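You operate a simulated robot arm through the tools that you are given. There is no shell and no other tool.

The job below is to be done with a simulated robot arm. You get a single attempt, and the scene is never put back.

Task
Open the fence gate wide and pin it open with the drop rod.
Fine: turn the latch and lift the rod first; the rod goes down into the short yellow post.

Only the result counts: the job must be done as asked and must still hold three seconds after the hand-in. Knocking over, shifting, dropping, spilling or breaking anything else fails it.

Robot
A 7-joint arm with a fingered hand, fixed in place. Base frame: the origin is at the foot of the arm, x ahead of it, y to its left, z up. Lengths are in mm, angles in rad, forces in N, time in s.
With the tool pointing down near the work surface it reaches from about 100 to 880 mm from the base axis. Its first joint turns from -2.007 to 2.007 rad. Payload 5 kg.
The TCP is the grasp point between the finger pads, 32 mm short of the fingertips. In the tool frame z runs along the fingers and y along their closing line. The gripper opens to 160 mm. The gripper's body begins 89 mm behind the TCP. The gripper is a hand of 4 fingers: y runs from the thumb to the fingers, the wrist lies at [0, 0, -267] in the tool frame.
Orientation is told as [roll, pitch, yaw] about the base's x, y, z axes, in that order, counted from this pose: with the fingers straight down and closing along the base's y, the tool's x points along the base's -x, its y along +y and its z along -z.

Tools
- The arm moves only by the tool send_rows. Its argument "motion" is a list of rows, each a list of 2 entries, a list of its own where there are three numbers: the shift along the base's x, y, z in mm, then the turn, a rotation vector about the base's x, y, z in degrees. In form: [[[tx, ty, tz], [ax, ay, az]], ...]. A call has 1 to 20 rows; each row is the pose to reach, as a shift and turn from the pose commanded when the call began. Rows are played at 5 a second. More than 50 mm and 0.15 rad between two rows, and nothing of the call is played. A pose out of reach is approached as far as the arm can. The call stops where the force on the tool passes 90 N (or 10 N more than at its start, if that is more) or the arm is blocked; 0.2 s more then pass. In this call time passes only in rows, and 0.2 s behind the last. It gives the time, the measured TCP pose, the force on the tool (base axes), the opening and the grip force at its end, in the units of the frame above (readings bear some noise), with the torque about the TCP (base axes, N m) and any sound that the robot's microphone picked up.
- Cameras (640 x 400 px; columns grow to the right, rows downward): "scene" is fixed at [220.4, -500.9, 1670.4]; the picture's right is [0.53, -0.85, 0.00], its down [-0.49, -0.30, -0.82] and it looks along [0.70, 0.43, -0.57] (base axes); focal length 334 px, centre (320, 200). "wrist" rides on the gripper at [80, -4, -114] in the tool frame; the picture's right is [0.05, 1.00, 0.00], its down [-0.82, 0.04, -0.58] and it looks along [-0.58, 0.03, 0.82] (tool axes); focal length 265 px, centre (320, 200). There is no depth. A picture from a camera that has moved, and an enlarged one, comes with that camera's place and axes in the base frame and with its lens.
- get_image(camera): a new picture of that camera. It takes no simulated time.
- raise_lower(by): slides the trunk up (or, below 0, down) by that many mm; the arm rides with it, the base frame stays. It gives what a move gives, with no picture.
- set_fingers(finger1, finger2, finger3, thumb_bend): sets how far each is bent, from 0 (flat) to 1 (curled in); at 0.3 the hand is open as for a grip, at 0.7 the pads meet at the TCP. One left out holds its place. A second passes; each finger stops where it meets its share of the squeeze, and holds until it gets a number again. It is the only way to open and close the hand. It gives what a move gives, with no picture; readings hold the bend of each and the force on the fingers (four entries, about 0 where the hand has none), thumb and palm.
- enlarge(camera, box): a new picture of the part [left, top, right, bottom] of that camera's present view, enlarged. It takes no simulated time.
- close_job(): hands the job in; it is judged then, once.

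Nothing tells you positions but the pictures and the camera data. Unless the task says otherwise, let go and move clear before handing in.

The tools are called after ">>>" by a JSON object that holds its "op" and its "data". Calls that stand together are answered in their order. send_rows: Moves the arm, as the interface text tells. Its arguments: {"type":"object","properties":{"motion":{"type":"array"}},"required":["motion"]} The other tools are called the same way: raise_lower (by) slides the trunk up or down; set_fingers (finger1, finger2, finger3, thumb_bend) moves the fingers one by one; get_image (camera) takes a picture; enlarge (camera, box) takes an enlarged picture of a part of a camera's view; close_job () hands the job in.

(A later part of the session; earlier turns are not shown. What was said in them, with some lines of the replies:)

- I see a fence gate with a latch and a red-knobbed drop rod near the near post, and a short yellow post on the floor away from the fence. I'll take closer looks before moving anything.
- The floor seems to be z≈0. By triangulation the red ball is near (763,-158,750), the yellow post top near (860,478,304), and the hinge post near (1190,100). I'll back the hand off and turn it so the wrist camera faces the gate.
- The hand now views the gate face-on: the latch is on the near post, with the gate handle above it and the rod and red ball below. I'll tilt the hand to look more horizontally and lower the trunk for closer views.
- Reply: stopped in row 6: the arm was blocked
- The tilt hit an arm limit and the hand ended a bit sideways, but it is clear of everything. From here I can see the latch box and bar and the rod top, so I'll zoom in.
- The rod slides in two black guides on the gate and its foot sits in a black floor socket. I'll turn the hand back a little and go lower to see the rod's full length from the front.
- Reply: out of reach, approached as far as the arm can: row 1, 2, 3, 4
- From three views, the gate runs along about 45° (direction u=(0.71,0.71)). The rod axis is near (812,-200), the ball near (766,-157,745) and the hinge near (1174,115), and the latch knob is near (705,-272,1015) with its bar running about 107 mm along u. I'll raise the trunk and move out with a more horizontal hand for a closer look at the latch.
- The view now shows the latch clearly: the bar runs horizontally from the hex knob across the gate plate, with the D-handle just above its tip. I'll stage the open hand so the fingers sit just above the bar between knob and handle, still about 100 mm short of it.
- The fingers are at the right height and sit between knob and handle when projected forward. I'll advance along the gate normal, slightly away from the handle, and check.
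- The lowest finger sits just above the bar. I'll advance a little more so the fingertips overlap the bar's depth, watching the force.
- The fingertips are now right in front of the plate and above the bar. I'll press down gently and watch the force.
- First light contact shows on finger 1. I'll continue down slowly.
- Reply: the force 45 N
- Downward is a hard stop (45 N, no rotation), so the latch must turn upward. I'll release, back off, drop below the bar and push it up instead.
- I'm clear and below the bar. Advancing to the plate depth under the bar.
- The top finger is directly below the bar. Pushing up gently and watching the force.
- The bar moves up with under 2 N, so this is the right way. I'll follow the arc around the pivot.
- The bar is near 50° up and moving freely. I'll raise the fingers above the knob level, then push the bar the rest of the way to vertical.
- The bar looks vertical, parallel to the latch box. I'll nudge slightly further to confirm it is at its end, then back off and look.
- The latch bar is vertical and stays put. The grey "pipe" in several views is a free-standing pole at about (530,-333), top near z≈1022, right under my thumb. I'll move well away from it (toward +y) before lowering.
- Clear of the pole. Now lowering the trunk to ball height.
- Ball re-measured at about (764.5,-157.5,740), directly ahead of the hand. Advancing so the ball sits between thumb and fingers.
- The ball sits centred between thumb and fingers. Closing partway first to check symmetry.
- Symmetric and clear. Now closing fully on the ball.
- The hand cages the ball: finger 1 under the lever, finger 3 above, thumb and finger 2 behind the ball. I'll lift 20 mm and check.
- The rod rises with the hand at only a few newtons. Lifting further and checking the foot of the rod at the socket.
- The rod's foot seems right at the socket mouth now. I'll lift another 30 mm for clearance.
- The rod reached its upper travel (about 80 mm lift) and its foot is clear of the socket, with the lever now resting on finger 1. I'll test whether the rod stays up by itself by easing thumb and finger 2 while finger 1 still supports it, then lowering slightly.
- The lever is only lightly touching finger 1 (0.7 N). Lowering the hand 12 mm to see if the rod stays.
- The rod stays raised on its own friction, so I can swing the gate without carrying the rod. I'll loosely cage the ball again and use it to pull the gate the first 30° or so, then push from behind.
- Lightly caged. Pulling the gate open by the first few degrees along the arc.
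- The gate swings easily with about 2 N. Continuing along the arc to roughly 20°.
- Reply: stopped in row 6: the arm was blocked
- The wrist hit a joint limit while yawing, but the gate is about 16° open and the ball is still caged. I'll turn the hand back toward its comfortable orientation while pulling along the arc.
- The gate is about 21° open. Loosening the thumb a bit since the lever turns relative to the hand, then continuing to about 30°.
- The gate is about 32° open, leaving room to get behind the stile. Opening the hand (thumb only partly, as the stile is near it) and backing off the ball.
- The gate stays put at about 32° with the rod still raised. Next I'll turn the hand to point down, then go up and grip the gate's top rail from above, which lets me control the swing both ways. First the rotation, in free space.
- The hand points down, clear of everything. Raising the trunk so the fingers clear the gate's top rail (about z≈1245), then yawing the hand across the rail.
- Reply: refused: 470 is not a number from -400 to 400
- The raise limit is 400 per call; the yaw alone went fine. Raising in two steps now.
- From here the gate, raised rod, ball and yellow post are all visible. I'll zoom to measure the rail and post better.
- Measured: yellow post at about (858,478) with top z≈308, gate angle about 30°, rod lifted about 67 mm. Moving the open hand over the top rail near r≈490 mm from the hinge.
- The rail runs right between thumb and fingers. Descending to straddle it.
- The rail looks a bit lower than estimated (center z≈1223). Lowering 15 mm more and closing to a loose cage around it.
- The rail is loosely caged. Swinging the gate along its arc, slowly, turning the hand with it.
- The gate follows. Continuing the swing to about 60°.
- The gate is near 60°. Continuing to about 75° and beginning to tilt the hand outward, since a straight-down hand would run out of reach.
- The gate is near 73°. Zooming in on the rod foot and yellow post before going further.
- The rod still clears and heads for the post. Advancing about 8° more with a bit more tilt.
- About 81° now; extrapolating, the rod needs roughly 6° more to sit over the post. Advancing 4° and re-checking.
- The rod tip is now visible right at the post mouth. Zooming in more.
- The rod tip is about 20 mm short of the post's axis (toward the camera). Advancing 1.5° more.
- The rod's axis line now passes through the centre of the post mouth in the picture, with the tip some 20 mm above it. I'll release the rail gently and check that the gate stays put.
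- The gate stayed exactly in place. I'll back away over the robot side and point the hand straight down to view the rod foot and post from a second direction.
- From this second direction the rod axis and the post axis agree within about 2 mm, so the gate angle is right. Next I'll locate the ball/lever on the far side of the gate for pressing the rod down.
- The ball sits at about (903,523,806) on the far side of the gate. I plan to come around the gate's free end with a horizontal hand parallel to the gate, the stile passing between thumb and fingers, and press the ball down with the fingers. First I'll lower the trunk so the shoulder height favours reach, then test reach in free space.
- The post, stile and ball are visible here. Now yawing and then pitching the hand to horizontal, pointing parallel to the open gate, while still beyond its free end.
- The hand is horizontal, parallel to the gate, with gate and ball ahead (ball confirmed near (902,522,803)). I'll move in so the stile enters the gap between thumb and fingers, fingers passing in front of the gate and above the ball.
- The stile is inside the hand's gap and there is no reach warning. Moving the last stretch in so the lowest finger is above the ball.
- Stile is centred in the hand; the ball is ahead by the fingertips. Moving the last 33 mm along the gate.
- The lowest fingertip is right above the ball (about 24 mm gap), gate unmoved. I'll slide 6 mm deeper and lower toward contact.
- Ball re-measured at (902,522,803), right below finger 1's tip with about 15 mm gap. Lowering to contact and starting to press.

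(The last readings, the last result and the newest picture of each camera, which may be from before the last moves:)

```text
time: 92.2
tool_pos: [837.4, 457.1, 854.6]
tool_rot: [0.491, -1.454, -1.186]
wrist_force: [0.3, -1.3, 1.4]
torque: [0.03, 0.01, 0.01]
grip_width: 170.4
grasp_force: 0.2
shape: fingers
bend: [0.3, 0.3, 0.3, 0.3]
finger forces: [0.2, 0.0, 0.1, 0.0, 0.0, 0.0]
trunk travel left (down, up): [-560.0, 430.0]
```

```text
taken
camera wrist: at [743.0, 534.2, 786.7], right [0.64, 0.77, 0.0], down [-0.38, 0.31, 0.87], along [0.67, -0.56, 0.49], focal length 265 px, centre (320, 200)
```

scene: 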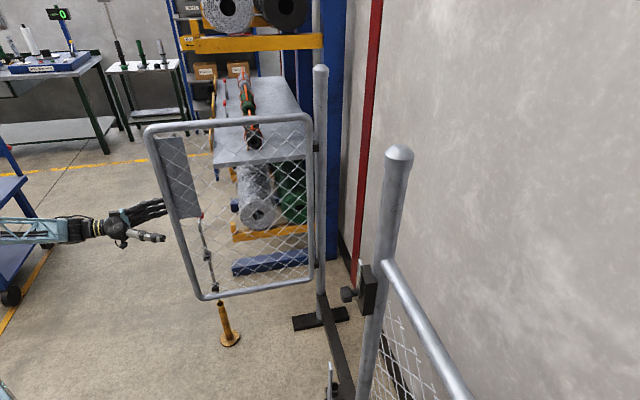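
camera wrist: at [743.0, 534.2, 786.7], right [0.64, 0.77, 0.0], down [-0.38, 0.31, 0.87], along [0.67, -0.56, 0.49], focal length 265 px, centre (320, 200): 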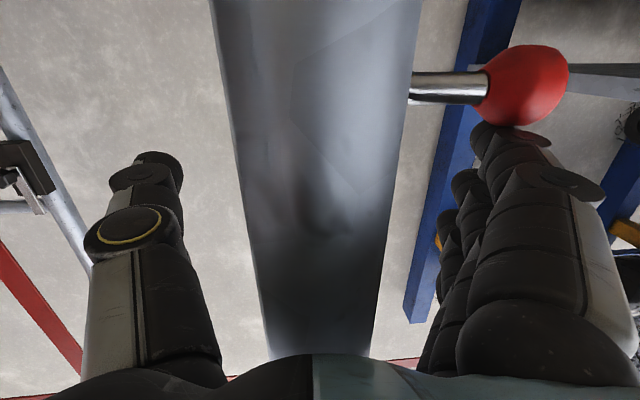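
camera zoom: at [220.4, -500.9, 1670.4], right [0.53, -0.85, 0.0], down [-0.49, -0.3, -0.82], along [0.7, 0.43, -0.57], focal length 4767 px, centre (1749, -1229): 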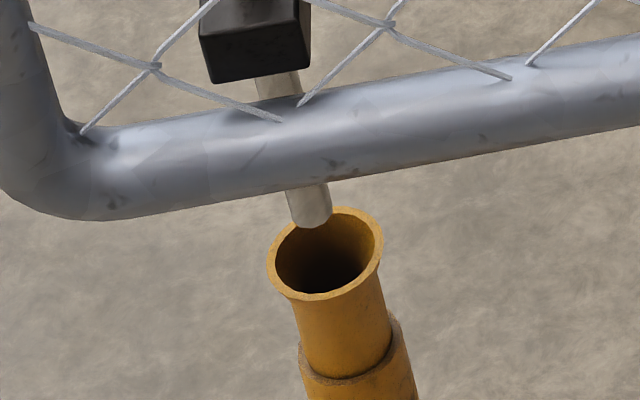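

Contact: the rod has started moving down (tip lower in the picture), gate unmoved. Pressing further in small steps.

>>> {"op": "send_rows", "data": {"motion": [[[0, 0, -4], [0, 0, 0]], [[0, 0, -8], [0, 0, 0]], [[0, 0, -12], [0, 0, 0]]]}}

>>> {"op": "enlarge", "data": {"camera": "scene", "box": [204, 286, 236, 314]}}

>>> {"op": "get_image", "data": {"camera": "wrist"}}

```text
time: 93.0
tool_pos: [837.0, 456.9, 843.2]
tool_rot: [0.488, -1.452, -1.186]
wrist_force: [-0.4, 0.0, 0.6]
torque: [0.02, 0.0, 0.01]
grip_width: 170.4
grasp_force: 0.5
shape: fingers
bend: [0.3, 0.3, 0.3, 0.3]
finger forces: [0.1, 0.0, 0.0, 0.0, 0.0, 0.2]
trunk travel left (down, up): [-560.0, 430.0]
```

```text
14.29 times, centred on (220, 300) of scene
camera zoom: at [220.4, -500.9, 1670.4], right [0.53, -0.85, 0.0], down [-0.49, -0.3, -0.82], along [0.7, 0.43, -0.57], focal length 4767 px, centre (1749, -1229)
```

zoom: 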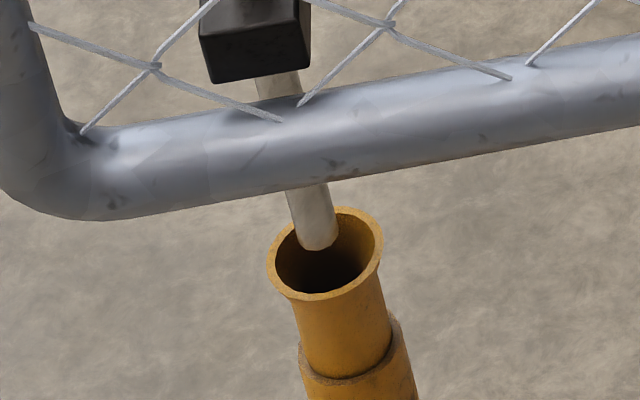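

```text
taken
camera wrist: at [743.3, 533.7, 774.8], right [0.64, 0.77, 0.0], down [-0.38, 0.31, 0.87], along [0.67, -0.56, 0.49], focal length 265 px, centre (320, 200)
```

wrist: 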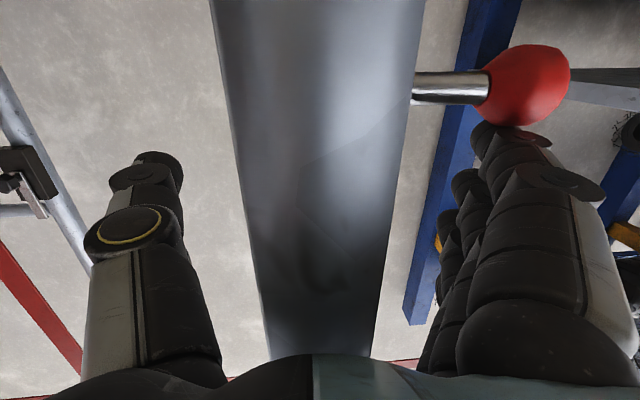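

The rod is descending centred on the post mouth. Continuing the press.

>>> {"op": "send_rows", "data": {"motion": [[[0, 0, -5], [0, 0, 0]], [[0, 0, -10], [0, 0, 0]], [[0, 0, -15], [0, 0, 0]], [[0, 0, -20], [0, 0, 0]]]}}

>>> {"op": "enlarge", "data": {"camera": "scene", "box": [204, 286, 236, 314]}}

>>> {"op": "get_image", "data": {"camera": "wrist"}}

```text
time: 94.0
tool_pos: [837.5, 456.9, 822.7]
tool_rot: [0.491, -1.455, -1.184]
wrist_force: [0.5, -0.1, 0.0]
torque: [0.01, 0.01, -0.02]
grip_width: 170.3
grasp_force: 0.2
shape: fingers
bend: [0.3, 0.3, 0.3, 0.3]
finger forces: [0.3, 0.0, 0.0, 0.0, 0.1, 0.0]
trunk travel left (down, up): [-560.0, 430.0]
```

```text
14.29 times, centred on (220, 300) of scene
camera zoom: at [220.4, -500.9, 1670.4], right [0.53, -0.85, 0.0], down [-0.49, -0.3, -0.82], along [0.7, 0.43, -0.57], focal length 4767 px, centre (1749, -1229)
```

zoom: 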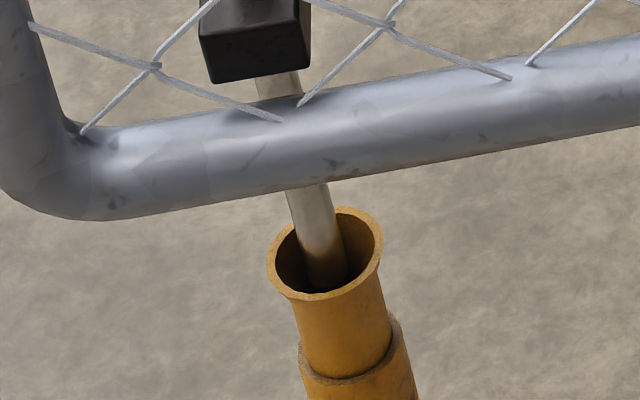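

```text
taken
camera wrist: at [743.2, 534.6, 754.6], right [0.64, 0.77, 0.0], down [-0.38, 0.31, 0.87], along [0.67, -0.56, 0.49], focal length 265 px, centre (320, 200)
```

wrist: 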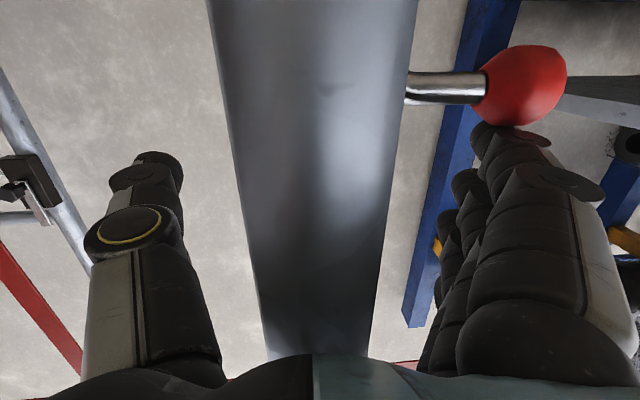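

The rod is now inside the post. Continuing down until it bottoms out, watching force.

>>> {"op": "send_rows", "data": {"motion": [[[0, 0, -5], [0, 0, 0]], [[0, 0, -10], [0, 0, 0]], [[0, 0, -15], [0, 0, 0]], [[0, 0, -20], [0, 0, 0]]]}}

>>> {"op": "enlarge", "data": {"camera": "scene", "box": [204, 286, 236, 314]}}

>>> {"op": "enlarge", "data": {"camera": "scene", "box": [160, 180, 250, 290]}}

```text
time: 95.0
tool_pos: [838.6, 464.6, 815.6]
tool_rot: [0.581, -1.441, -1.274]
wrist_force: [-0.3, -0.4, 0.8]
torque: [-0.02, 0.04, 0.01]
grip_width: 170.5
grasp_force: 0.0
shape: fingers
bend: [0.3, 0.3, 0.3, 0.3]
finger forces: [0.1, 0.1, 0.0, 0.1, 0.0, 0.0]
trunk travel left (down, up): [-560.0, 430.0]
```

```text
14.29 times, centred on (220, 300) of scene
camera zoom: at [220.4, -500.9, 1670.4], right [0.53, -0.85, 0.0], down [-0.49, -0.3, -0.82], along [0.7, 0.43, -0.57], focal length 4767 px, centre (1749, -1229)
```

zoom: 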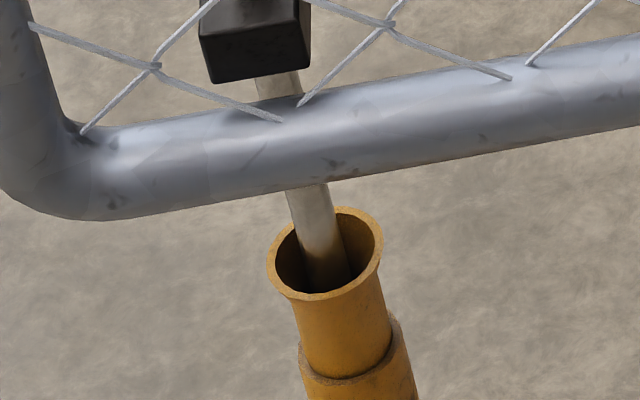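

```text
3.64 times, centred on (205, 235) of scene
camera zoom: at [220.4, -500.9, 1670.4], right [0.53, -0.85, 0.0], down [-0.49, -0.3, -0.82], along [0.7, 0.43, -0.57], focal length 1213 px, centre (738, 73)
```

zoom: 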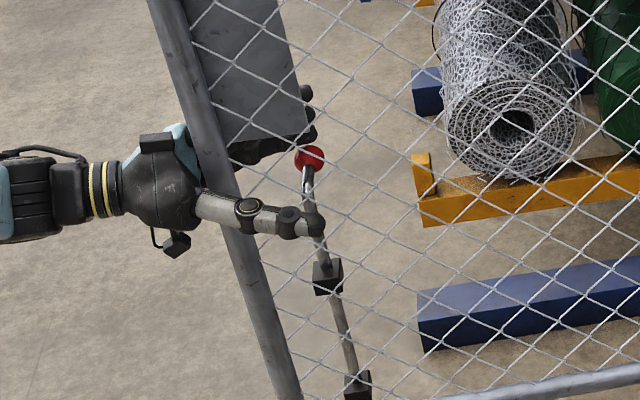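

The arm hit some limit in its downward motion (z stayed at 815.6, no force), so I'll bring the arm back to its good configuration and use the trunk to press further. First a look.

>>> {"op": "get_image", "data": {"camera": "wrist"}}

>>> {"op": "send_rows", "data": {"motion": [[[0, 0, 5], [0, 0, 0]], [[0, 0, 10], [0, 0, 0]], [[0, 0, 15], [0, 0, 0]], [[0, 0, 20], [0, 0, 0]]]}}

>>> {"op": "get_image", "data": {"camera": "wrist"}}

```text
taken
camera wrist: at [744.2, 542.8, 747.2], right [0.64, 0.77, 0.02], down [-0.39, 0.3, 0.87], along [0.67, -0.56, 0.49], focal length 265 px, centre (320, 200)
```

wrist: 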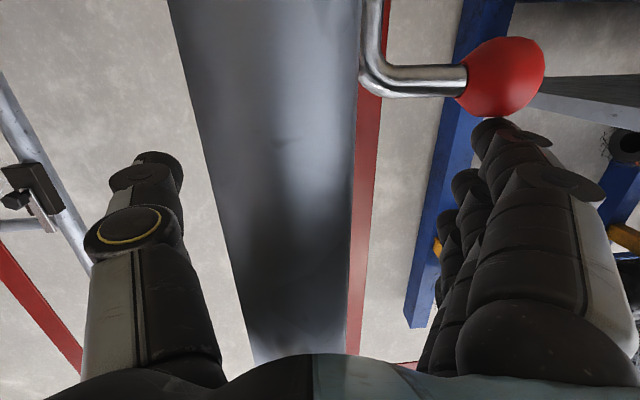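

```text
time: 96.0
tool_pos: [837.8, 456.2, 821.5]
tool_rot: [0.48, -1.456, -1.177]
wrist_force: [-0.4, 0.1, -0.4]
torque: [0.01, 0.01, 0.03]
grip_width: 170.9
grasp_force: 0.1
shape: fingers
bend: [0.3, 0.3, 0.3, 0.3]
finger forces: [0.0, 0.1, 0.0, 0.0, 0.0, 0.0]
trunk travel left (down, up): [-560.0, 430.0]
```

```text
taken
camera wrist: at [743.4, 533.4, 753.3], right [0.64, 0.77, 0.0], down [-0.38, 0.31, 0.87], along [0.67, -0.56, 0.49], focal length 265 px, centre (320, 200)
```

wrist: 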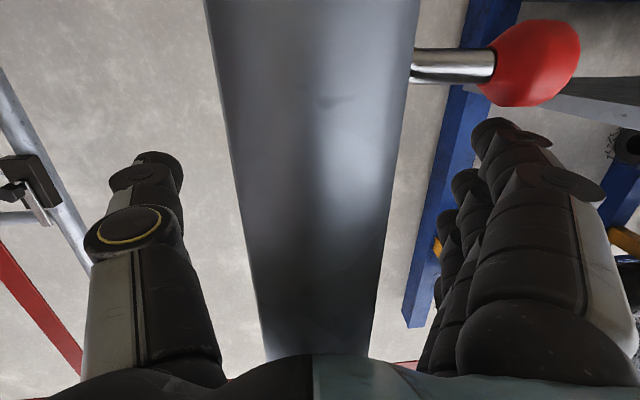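

Back in a good configuration with the ball 8–9 mm below the finger. Lowering with the trunk.

>>> {"op": "raise_lower", "data": {"by": -18}}

>>> {"op": "enlarge", "data": {"camera": "scene", "box": [204, 286, 236, 314]}}

>>> {"op": "get_image", "data": {"camera": "wrist"}}

```text
time: 96.7
tool_pos: [838.6, 457.8, 804.5]
tool_rot: [0.493, -1.452, -1.187]
wrist_force: [0.2, 0.0, -0.1]
torque: [0.02, 0.02, 0.0]
grip_width: 170.9
grasp_force: 0.1
shape: fingers
bend: [0.3, 0.3, 0.3, 0.3]
finger forces: [0.1, 0.0, 0.0, 0.0, 0.0, 0.0]
trunk travel left (down, up): [-542.0, 448.0]
```

```text
14.29 times, centred on (220, 300) of scene
camera zoom: at [220.4, -500.9, 1670.4], right [0.53, -0.85, 0.0], down [-0.49, -0.3, -0.82], along [0.7, 0.43, -0.57], focal length 4767 px, centre (1749, -1229)
```

zoom: 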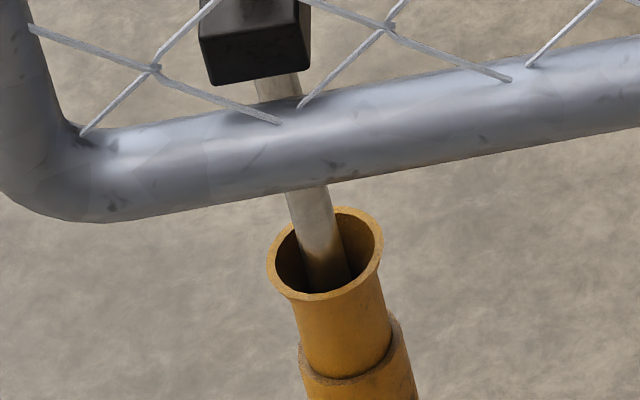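

```text
taken
camera wrist: at [743.3, 534.2, 736.4], right [0.64, 0.77, 0.0], down [-0.38, 0.31, 0.87], along [0.67, -0.56, 0.49], focal length 265 px, centre (320, 200)
```

wrist: 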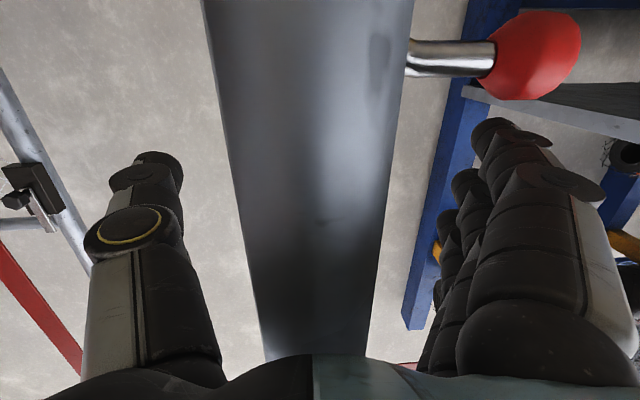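

The rod has dropped: the ball is now near z≈739, its original fully-down height. I'll press lightly to confirm it is bottomed.

>>> {"op": "raise_lower", "data": {"by": -10}}

>>> {"op": "get_image", "data": {"camera": "wrist"}}

>>> {"op": "enlarge", "data": {"camera": "scene", "box": [160, 190, 260, 320]}}

```text
time: 97.3
tool_pos: [839.3, 455.9, 794.8]
tool_rot: [0.493, -1.454, -1.187]
wrist_force: [-0.5, -0.2, 0.7]
torque: [0.02, 0.02, -0.04]
grip_width: 170.8
grasp_force: 0.0
shape: fingers
bend: [0.3, 0.3, 0.3, 0.3]
finger forces: [0.1, 0.0, 0.0, 0.1, 0.0, 0.0]
trunk travel left (down, up): [-532.0, 458.0]
```

```text
taken
camera wrist: at [743.3, 534.2, 726.4], right [0.64, 0.77, 0.0], down [-0.38, 0.31, 0.87], along [0.67, -0.56, 0.49], focal length 265 px, centre (320, 200)
```

wrist: 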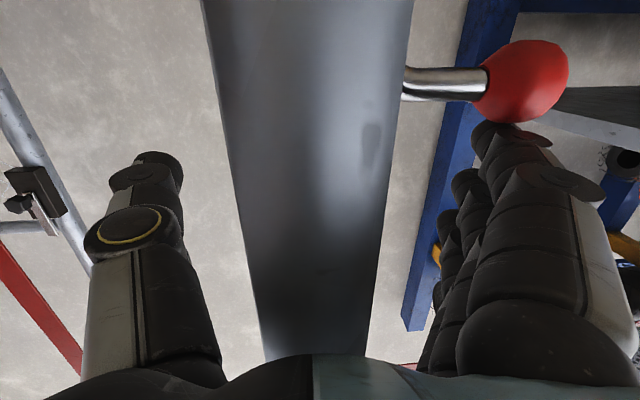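

```text
3.08 times, centred on (210, 255) of scene
camera zoom: at [220.4, -500.9, 1670.4], right [0.53, -0.85, 0.0], down [-0.49, -0.3, -0.82], along [0.7, 0.43, -0.57], focal length 1027 px, centre (658, 31)
```

zoom: 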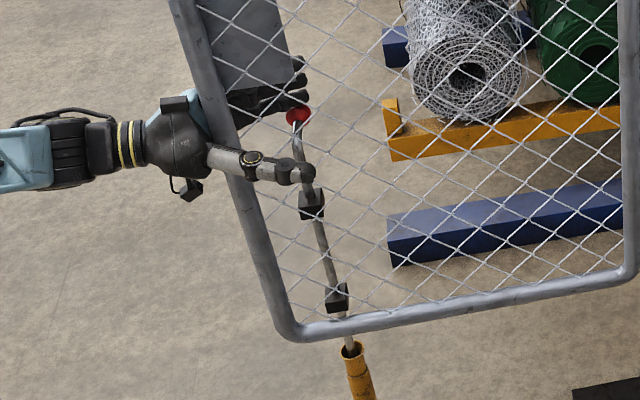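

Almost in contact again. A few more millimetres to feel the end stop.

>>> {"op": "raise_lower", "data": {"by": -5}}

>>> {"op": "get_image", "data": {"camera": "wrist"}}

```text
time: 97.8
tool_pos: [838.7, 456.3, 791.0]
tool_rot: [0.501, -1.453, -1.197]
wrist_force: [-0.2, 0.1, 5.7]
torque: [0.35, -0.35, -0.03]
grip_width: 170.9
grasp_force: 2.5
shape: fingers
bend: [0.3, 0.3, 0.3, 0.3]
finger forces: [5.5, 0.0, 0.0, 0.0, 0.1, 0.0]
trunk travel left (down, up): [-527.0, 463.0]
```

```text
taken
camera wrist: at [743.5, 534.3, 722.3], right [0.64, 0.77, 0.0], down [-0.38, 0.31, 0.87], along [0.67, -0.56, 0.49], focal length 265 px, centre (320, 200)
```

wrist: 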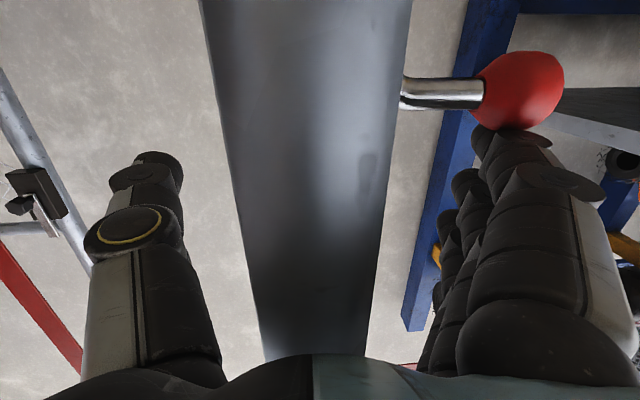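

The rod is firmly at its lower stop (5.7 N reaction) inside the post. Now lifting the fingers off the ball and backing out the same way I came in.

>>> {"op": "raise_lower", "data": {"by": 50}}

>>> {"op": "send_rows", "data": {"motion": [[[-15, 9.5, 0], [0, 0, 0]], [[-32, 20, 0], [0, 0, 0]], [[-62, 30.5, 0], [0, 0, 0]], [[-92, 41, 0], [0, 0, 0]], [[-121, 52, 0], [0, 0, 0]], [[-155, 67, 0], [0, 0, 0]], [[-190, 82, 0], [0, 0, 0]], [[-225, 97, 0], [0, 0, 0]], [[-259, 111, 0], [0, 0, 0]]]}}

>>> {"op": "get_image", "data": {"camera": "scene"}}

>>> {"op": "enlarge", "data": {"camera": "scene", "box": [160, 190, 260, 320]}}

>>> {"op": "get_image", "data": {"camera": "wrist"}}

```text
time: 98.7
tool_pos: [838.2, 457.7, 839.0]
tool_rot: [0.486, -1.453, -1.181]
wrist_force: [0.7, 0.3, -0.4]
torque: [0.0, -0.02, 0.0]
grip_width: 170.8
grasp_force: 0.0
shape: fingers
bend: [0.3, 0.3, 0.3, 0.3]
finger forces: [0.0, 0.0, 0.0, 0.0, 0.0, 0.0]
trunk travel left (down, up): [-577.0, 413.0]
```

```text
time: 100.7
tool_pos: [578.1, 567.5, 840.1]
tool_rot: [0.489, -1.455, -1.186]
wrist_force: [0.2, 0.3, 0.3]
torque: [0.01, 0.0, -0.02]
grip_width: 170.6
grasp_force: 0.2
shape: fingers
bend: [0.3, 0.3, 0.3, 0.3]
finger forces: [0.1, 0.0, 0.0, 0.0, 0.0, 0.0]
trunk travel left (down, up): [-577.0, 413.0]
```

```text
taken
```

scene: 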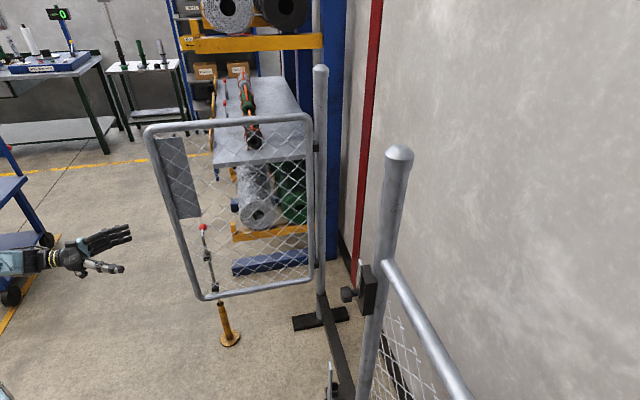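

```text
3.08 times, centred on (210, 255) of scene
camera zoom: at [220.4, -500.9, 1670.4], right [0.53, -0.85, 0.0], down [-0.49, -0.3, -0.82], along [0.7, 0.43, -0.57], focal length 1027 px, centre (658, 31)
```

zoom: 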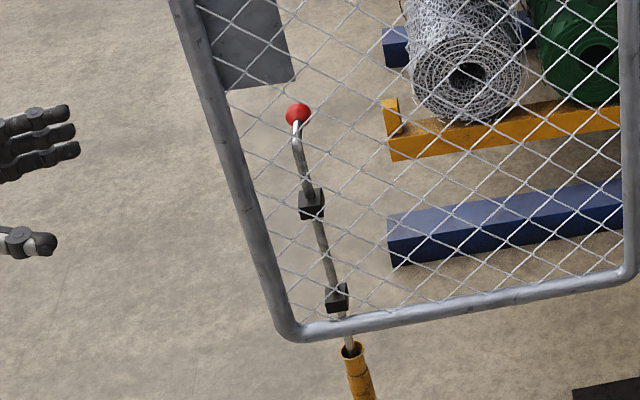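

```text
taken
camera wrist: at [483.5, 644.8, 772.5], right [0.64, 0.77, 0.0], down [-0.38, 0.31, 0.87], along [0.67, -0.56, 0.49], focal length 265 px, centre (320, 200)
```

wrist: 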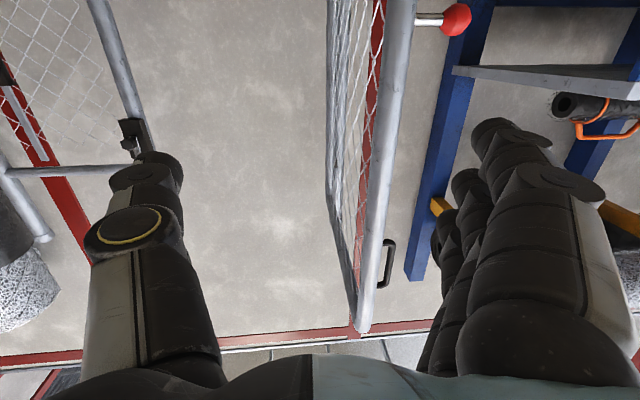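

The gate stands open with the rod seated in the yellow post, and the hand is clear. A final zoom to verify before handing in.

>>> {"op": "enlarge", "data": {"camera": "scene", "box": [204, 286, 236, 314]}}

>>> {"op": "enlarge", "data": {"camera": "scene", "box": [300, 240, 420, 400]}}

>>> {"op": "send_rows", "data": {"motion": [[[-10, 10, 10], [0, 0, 0]], [[-25, 25, 25], [0, 0, 0]]]}}

```text
14.29 times, centred on (220, 300) of scene
camera zoom: at [220.4, -500.9, 1670.4], right [0.53, -0.85, 0.0], down [-0.49, -0.3, -0.82], along [0.7, 0.43, -0.57], focal length 4767 px, centre (1749, -1229)
```

zoom: 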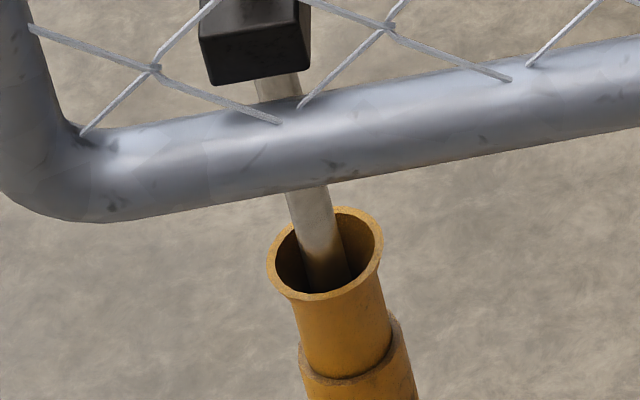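

```text
2.50 times, centred on (360, 320) of scene
camera zoom: at [220.4, -500.9, 1670.4], right [0.53, -0.85, 0.0], down [-0.49, -0.3, -0.82], along [0.7, 0.43, -0.57], focal length 834 px, centre (220, -100)
```

zoom: 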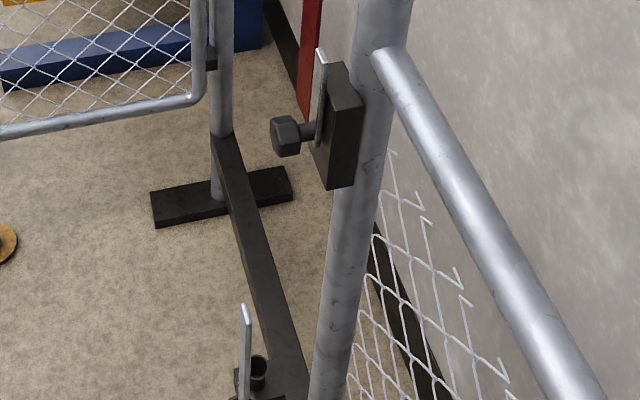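

```text
time: 101.3
tool_pos: [554.8, 593.1, 865.1]
tool_rot: [0.49, -1.455, -1.185]
wrist_force: [-0.2, -0.5, -0.3]
torque: [0.0, 0.05, -0.01]
grip_width: 171.0
grasp_force: 0.1
shape: fingers
bend: [0.3, 0.3, 0.3, 0.3]
finger forces: [0.0, 0.0, 0.0, 0.1, 0.0, 0.1]
trunk travel left (down, up): [-577.0, 413.0]
```

The rod is fully down in the yellow post, the gate is open at about 90°, and the latch bar is turned up. The free-standing pole is still upright and the hand is clear, so I'm handing in.

>>> {"op": "close_job", "data": {}}

```text
The job is handed in.
```

The gate is open to about 90° and pinned, with the drop rod all the way down in the short yellow post. I've handed the job in but haven't been given a verdict.

- **Latch:** it only turns upward. I first pressed it down and hit a hard stop at about 45 N. I then turned it up to vertical, where it stayed.
- **Rod:** I lifted it about 80 mm to clear its floor socket. It slid back a little on the way but stayed raised. At the post I pressed it down until it stopped, and a light push (5.7 N) confirmed it was at the bottom.
- **Gate:** I pulled it the first 30° or so by the rod's red ball. I swung it the rest of the way by the top rail and let go once the rod was over the post.
- **Surroundings:** my hand passed close over the loose pole near the fence, but the last pictures show it still standing. Nothing else in them looks moved. The hand is open and clear of the gate.
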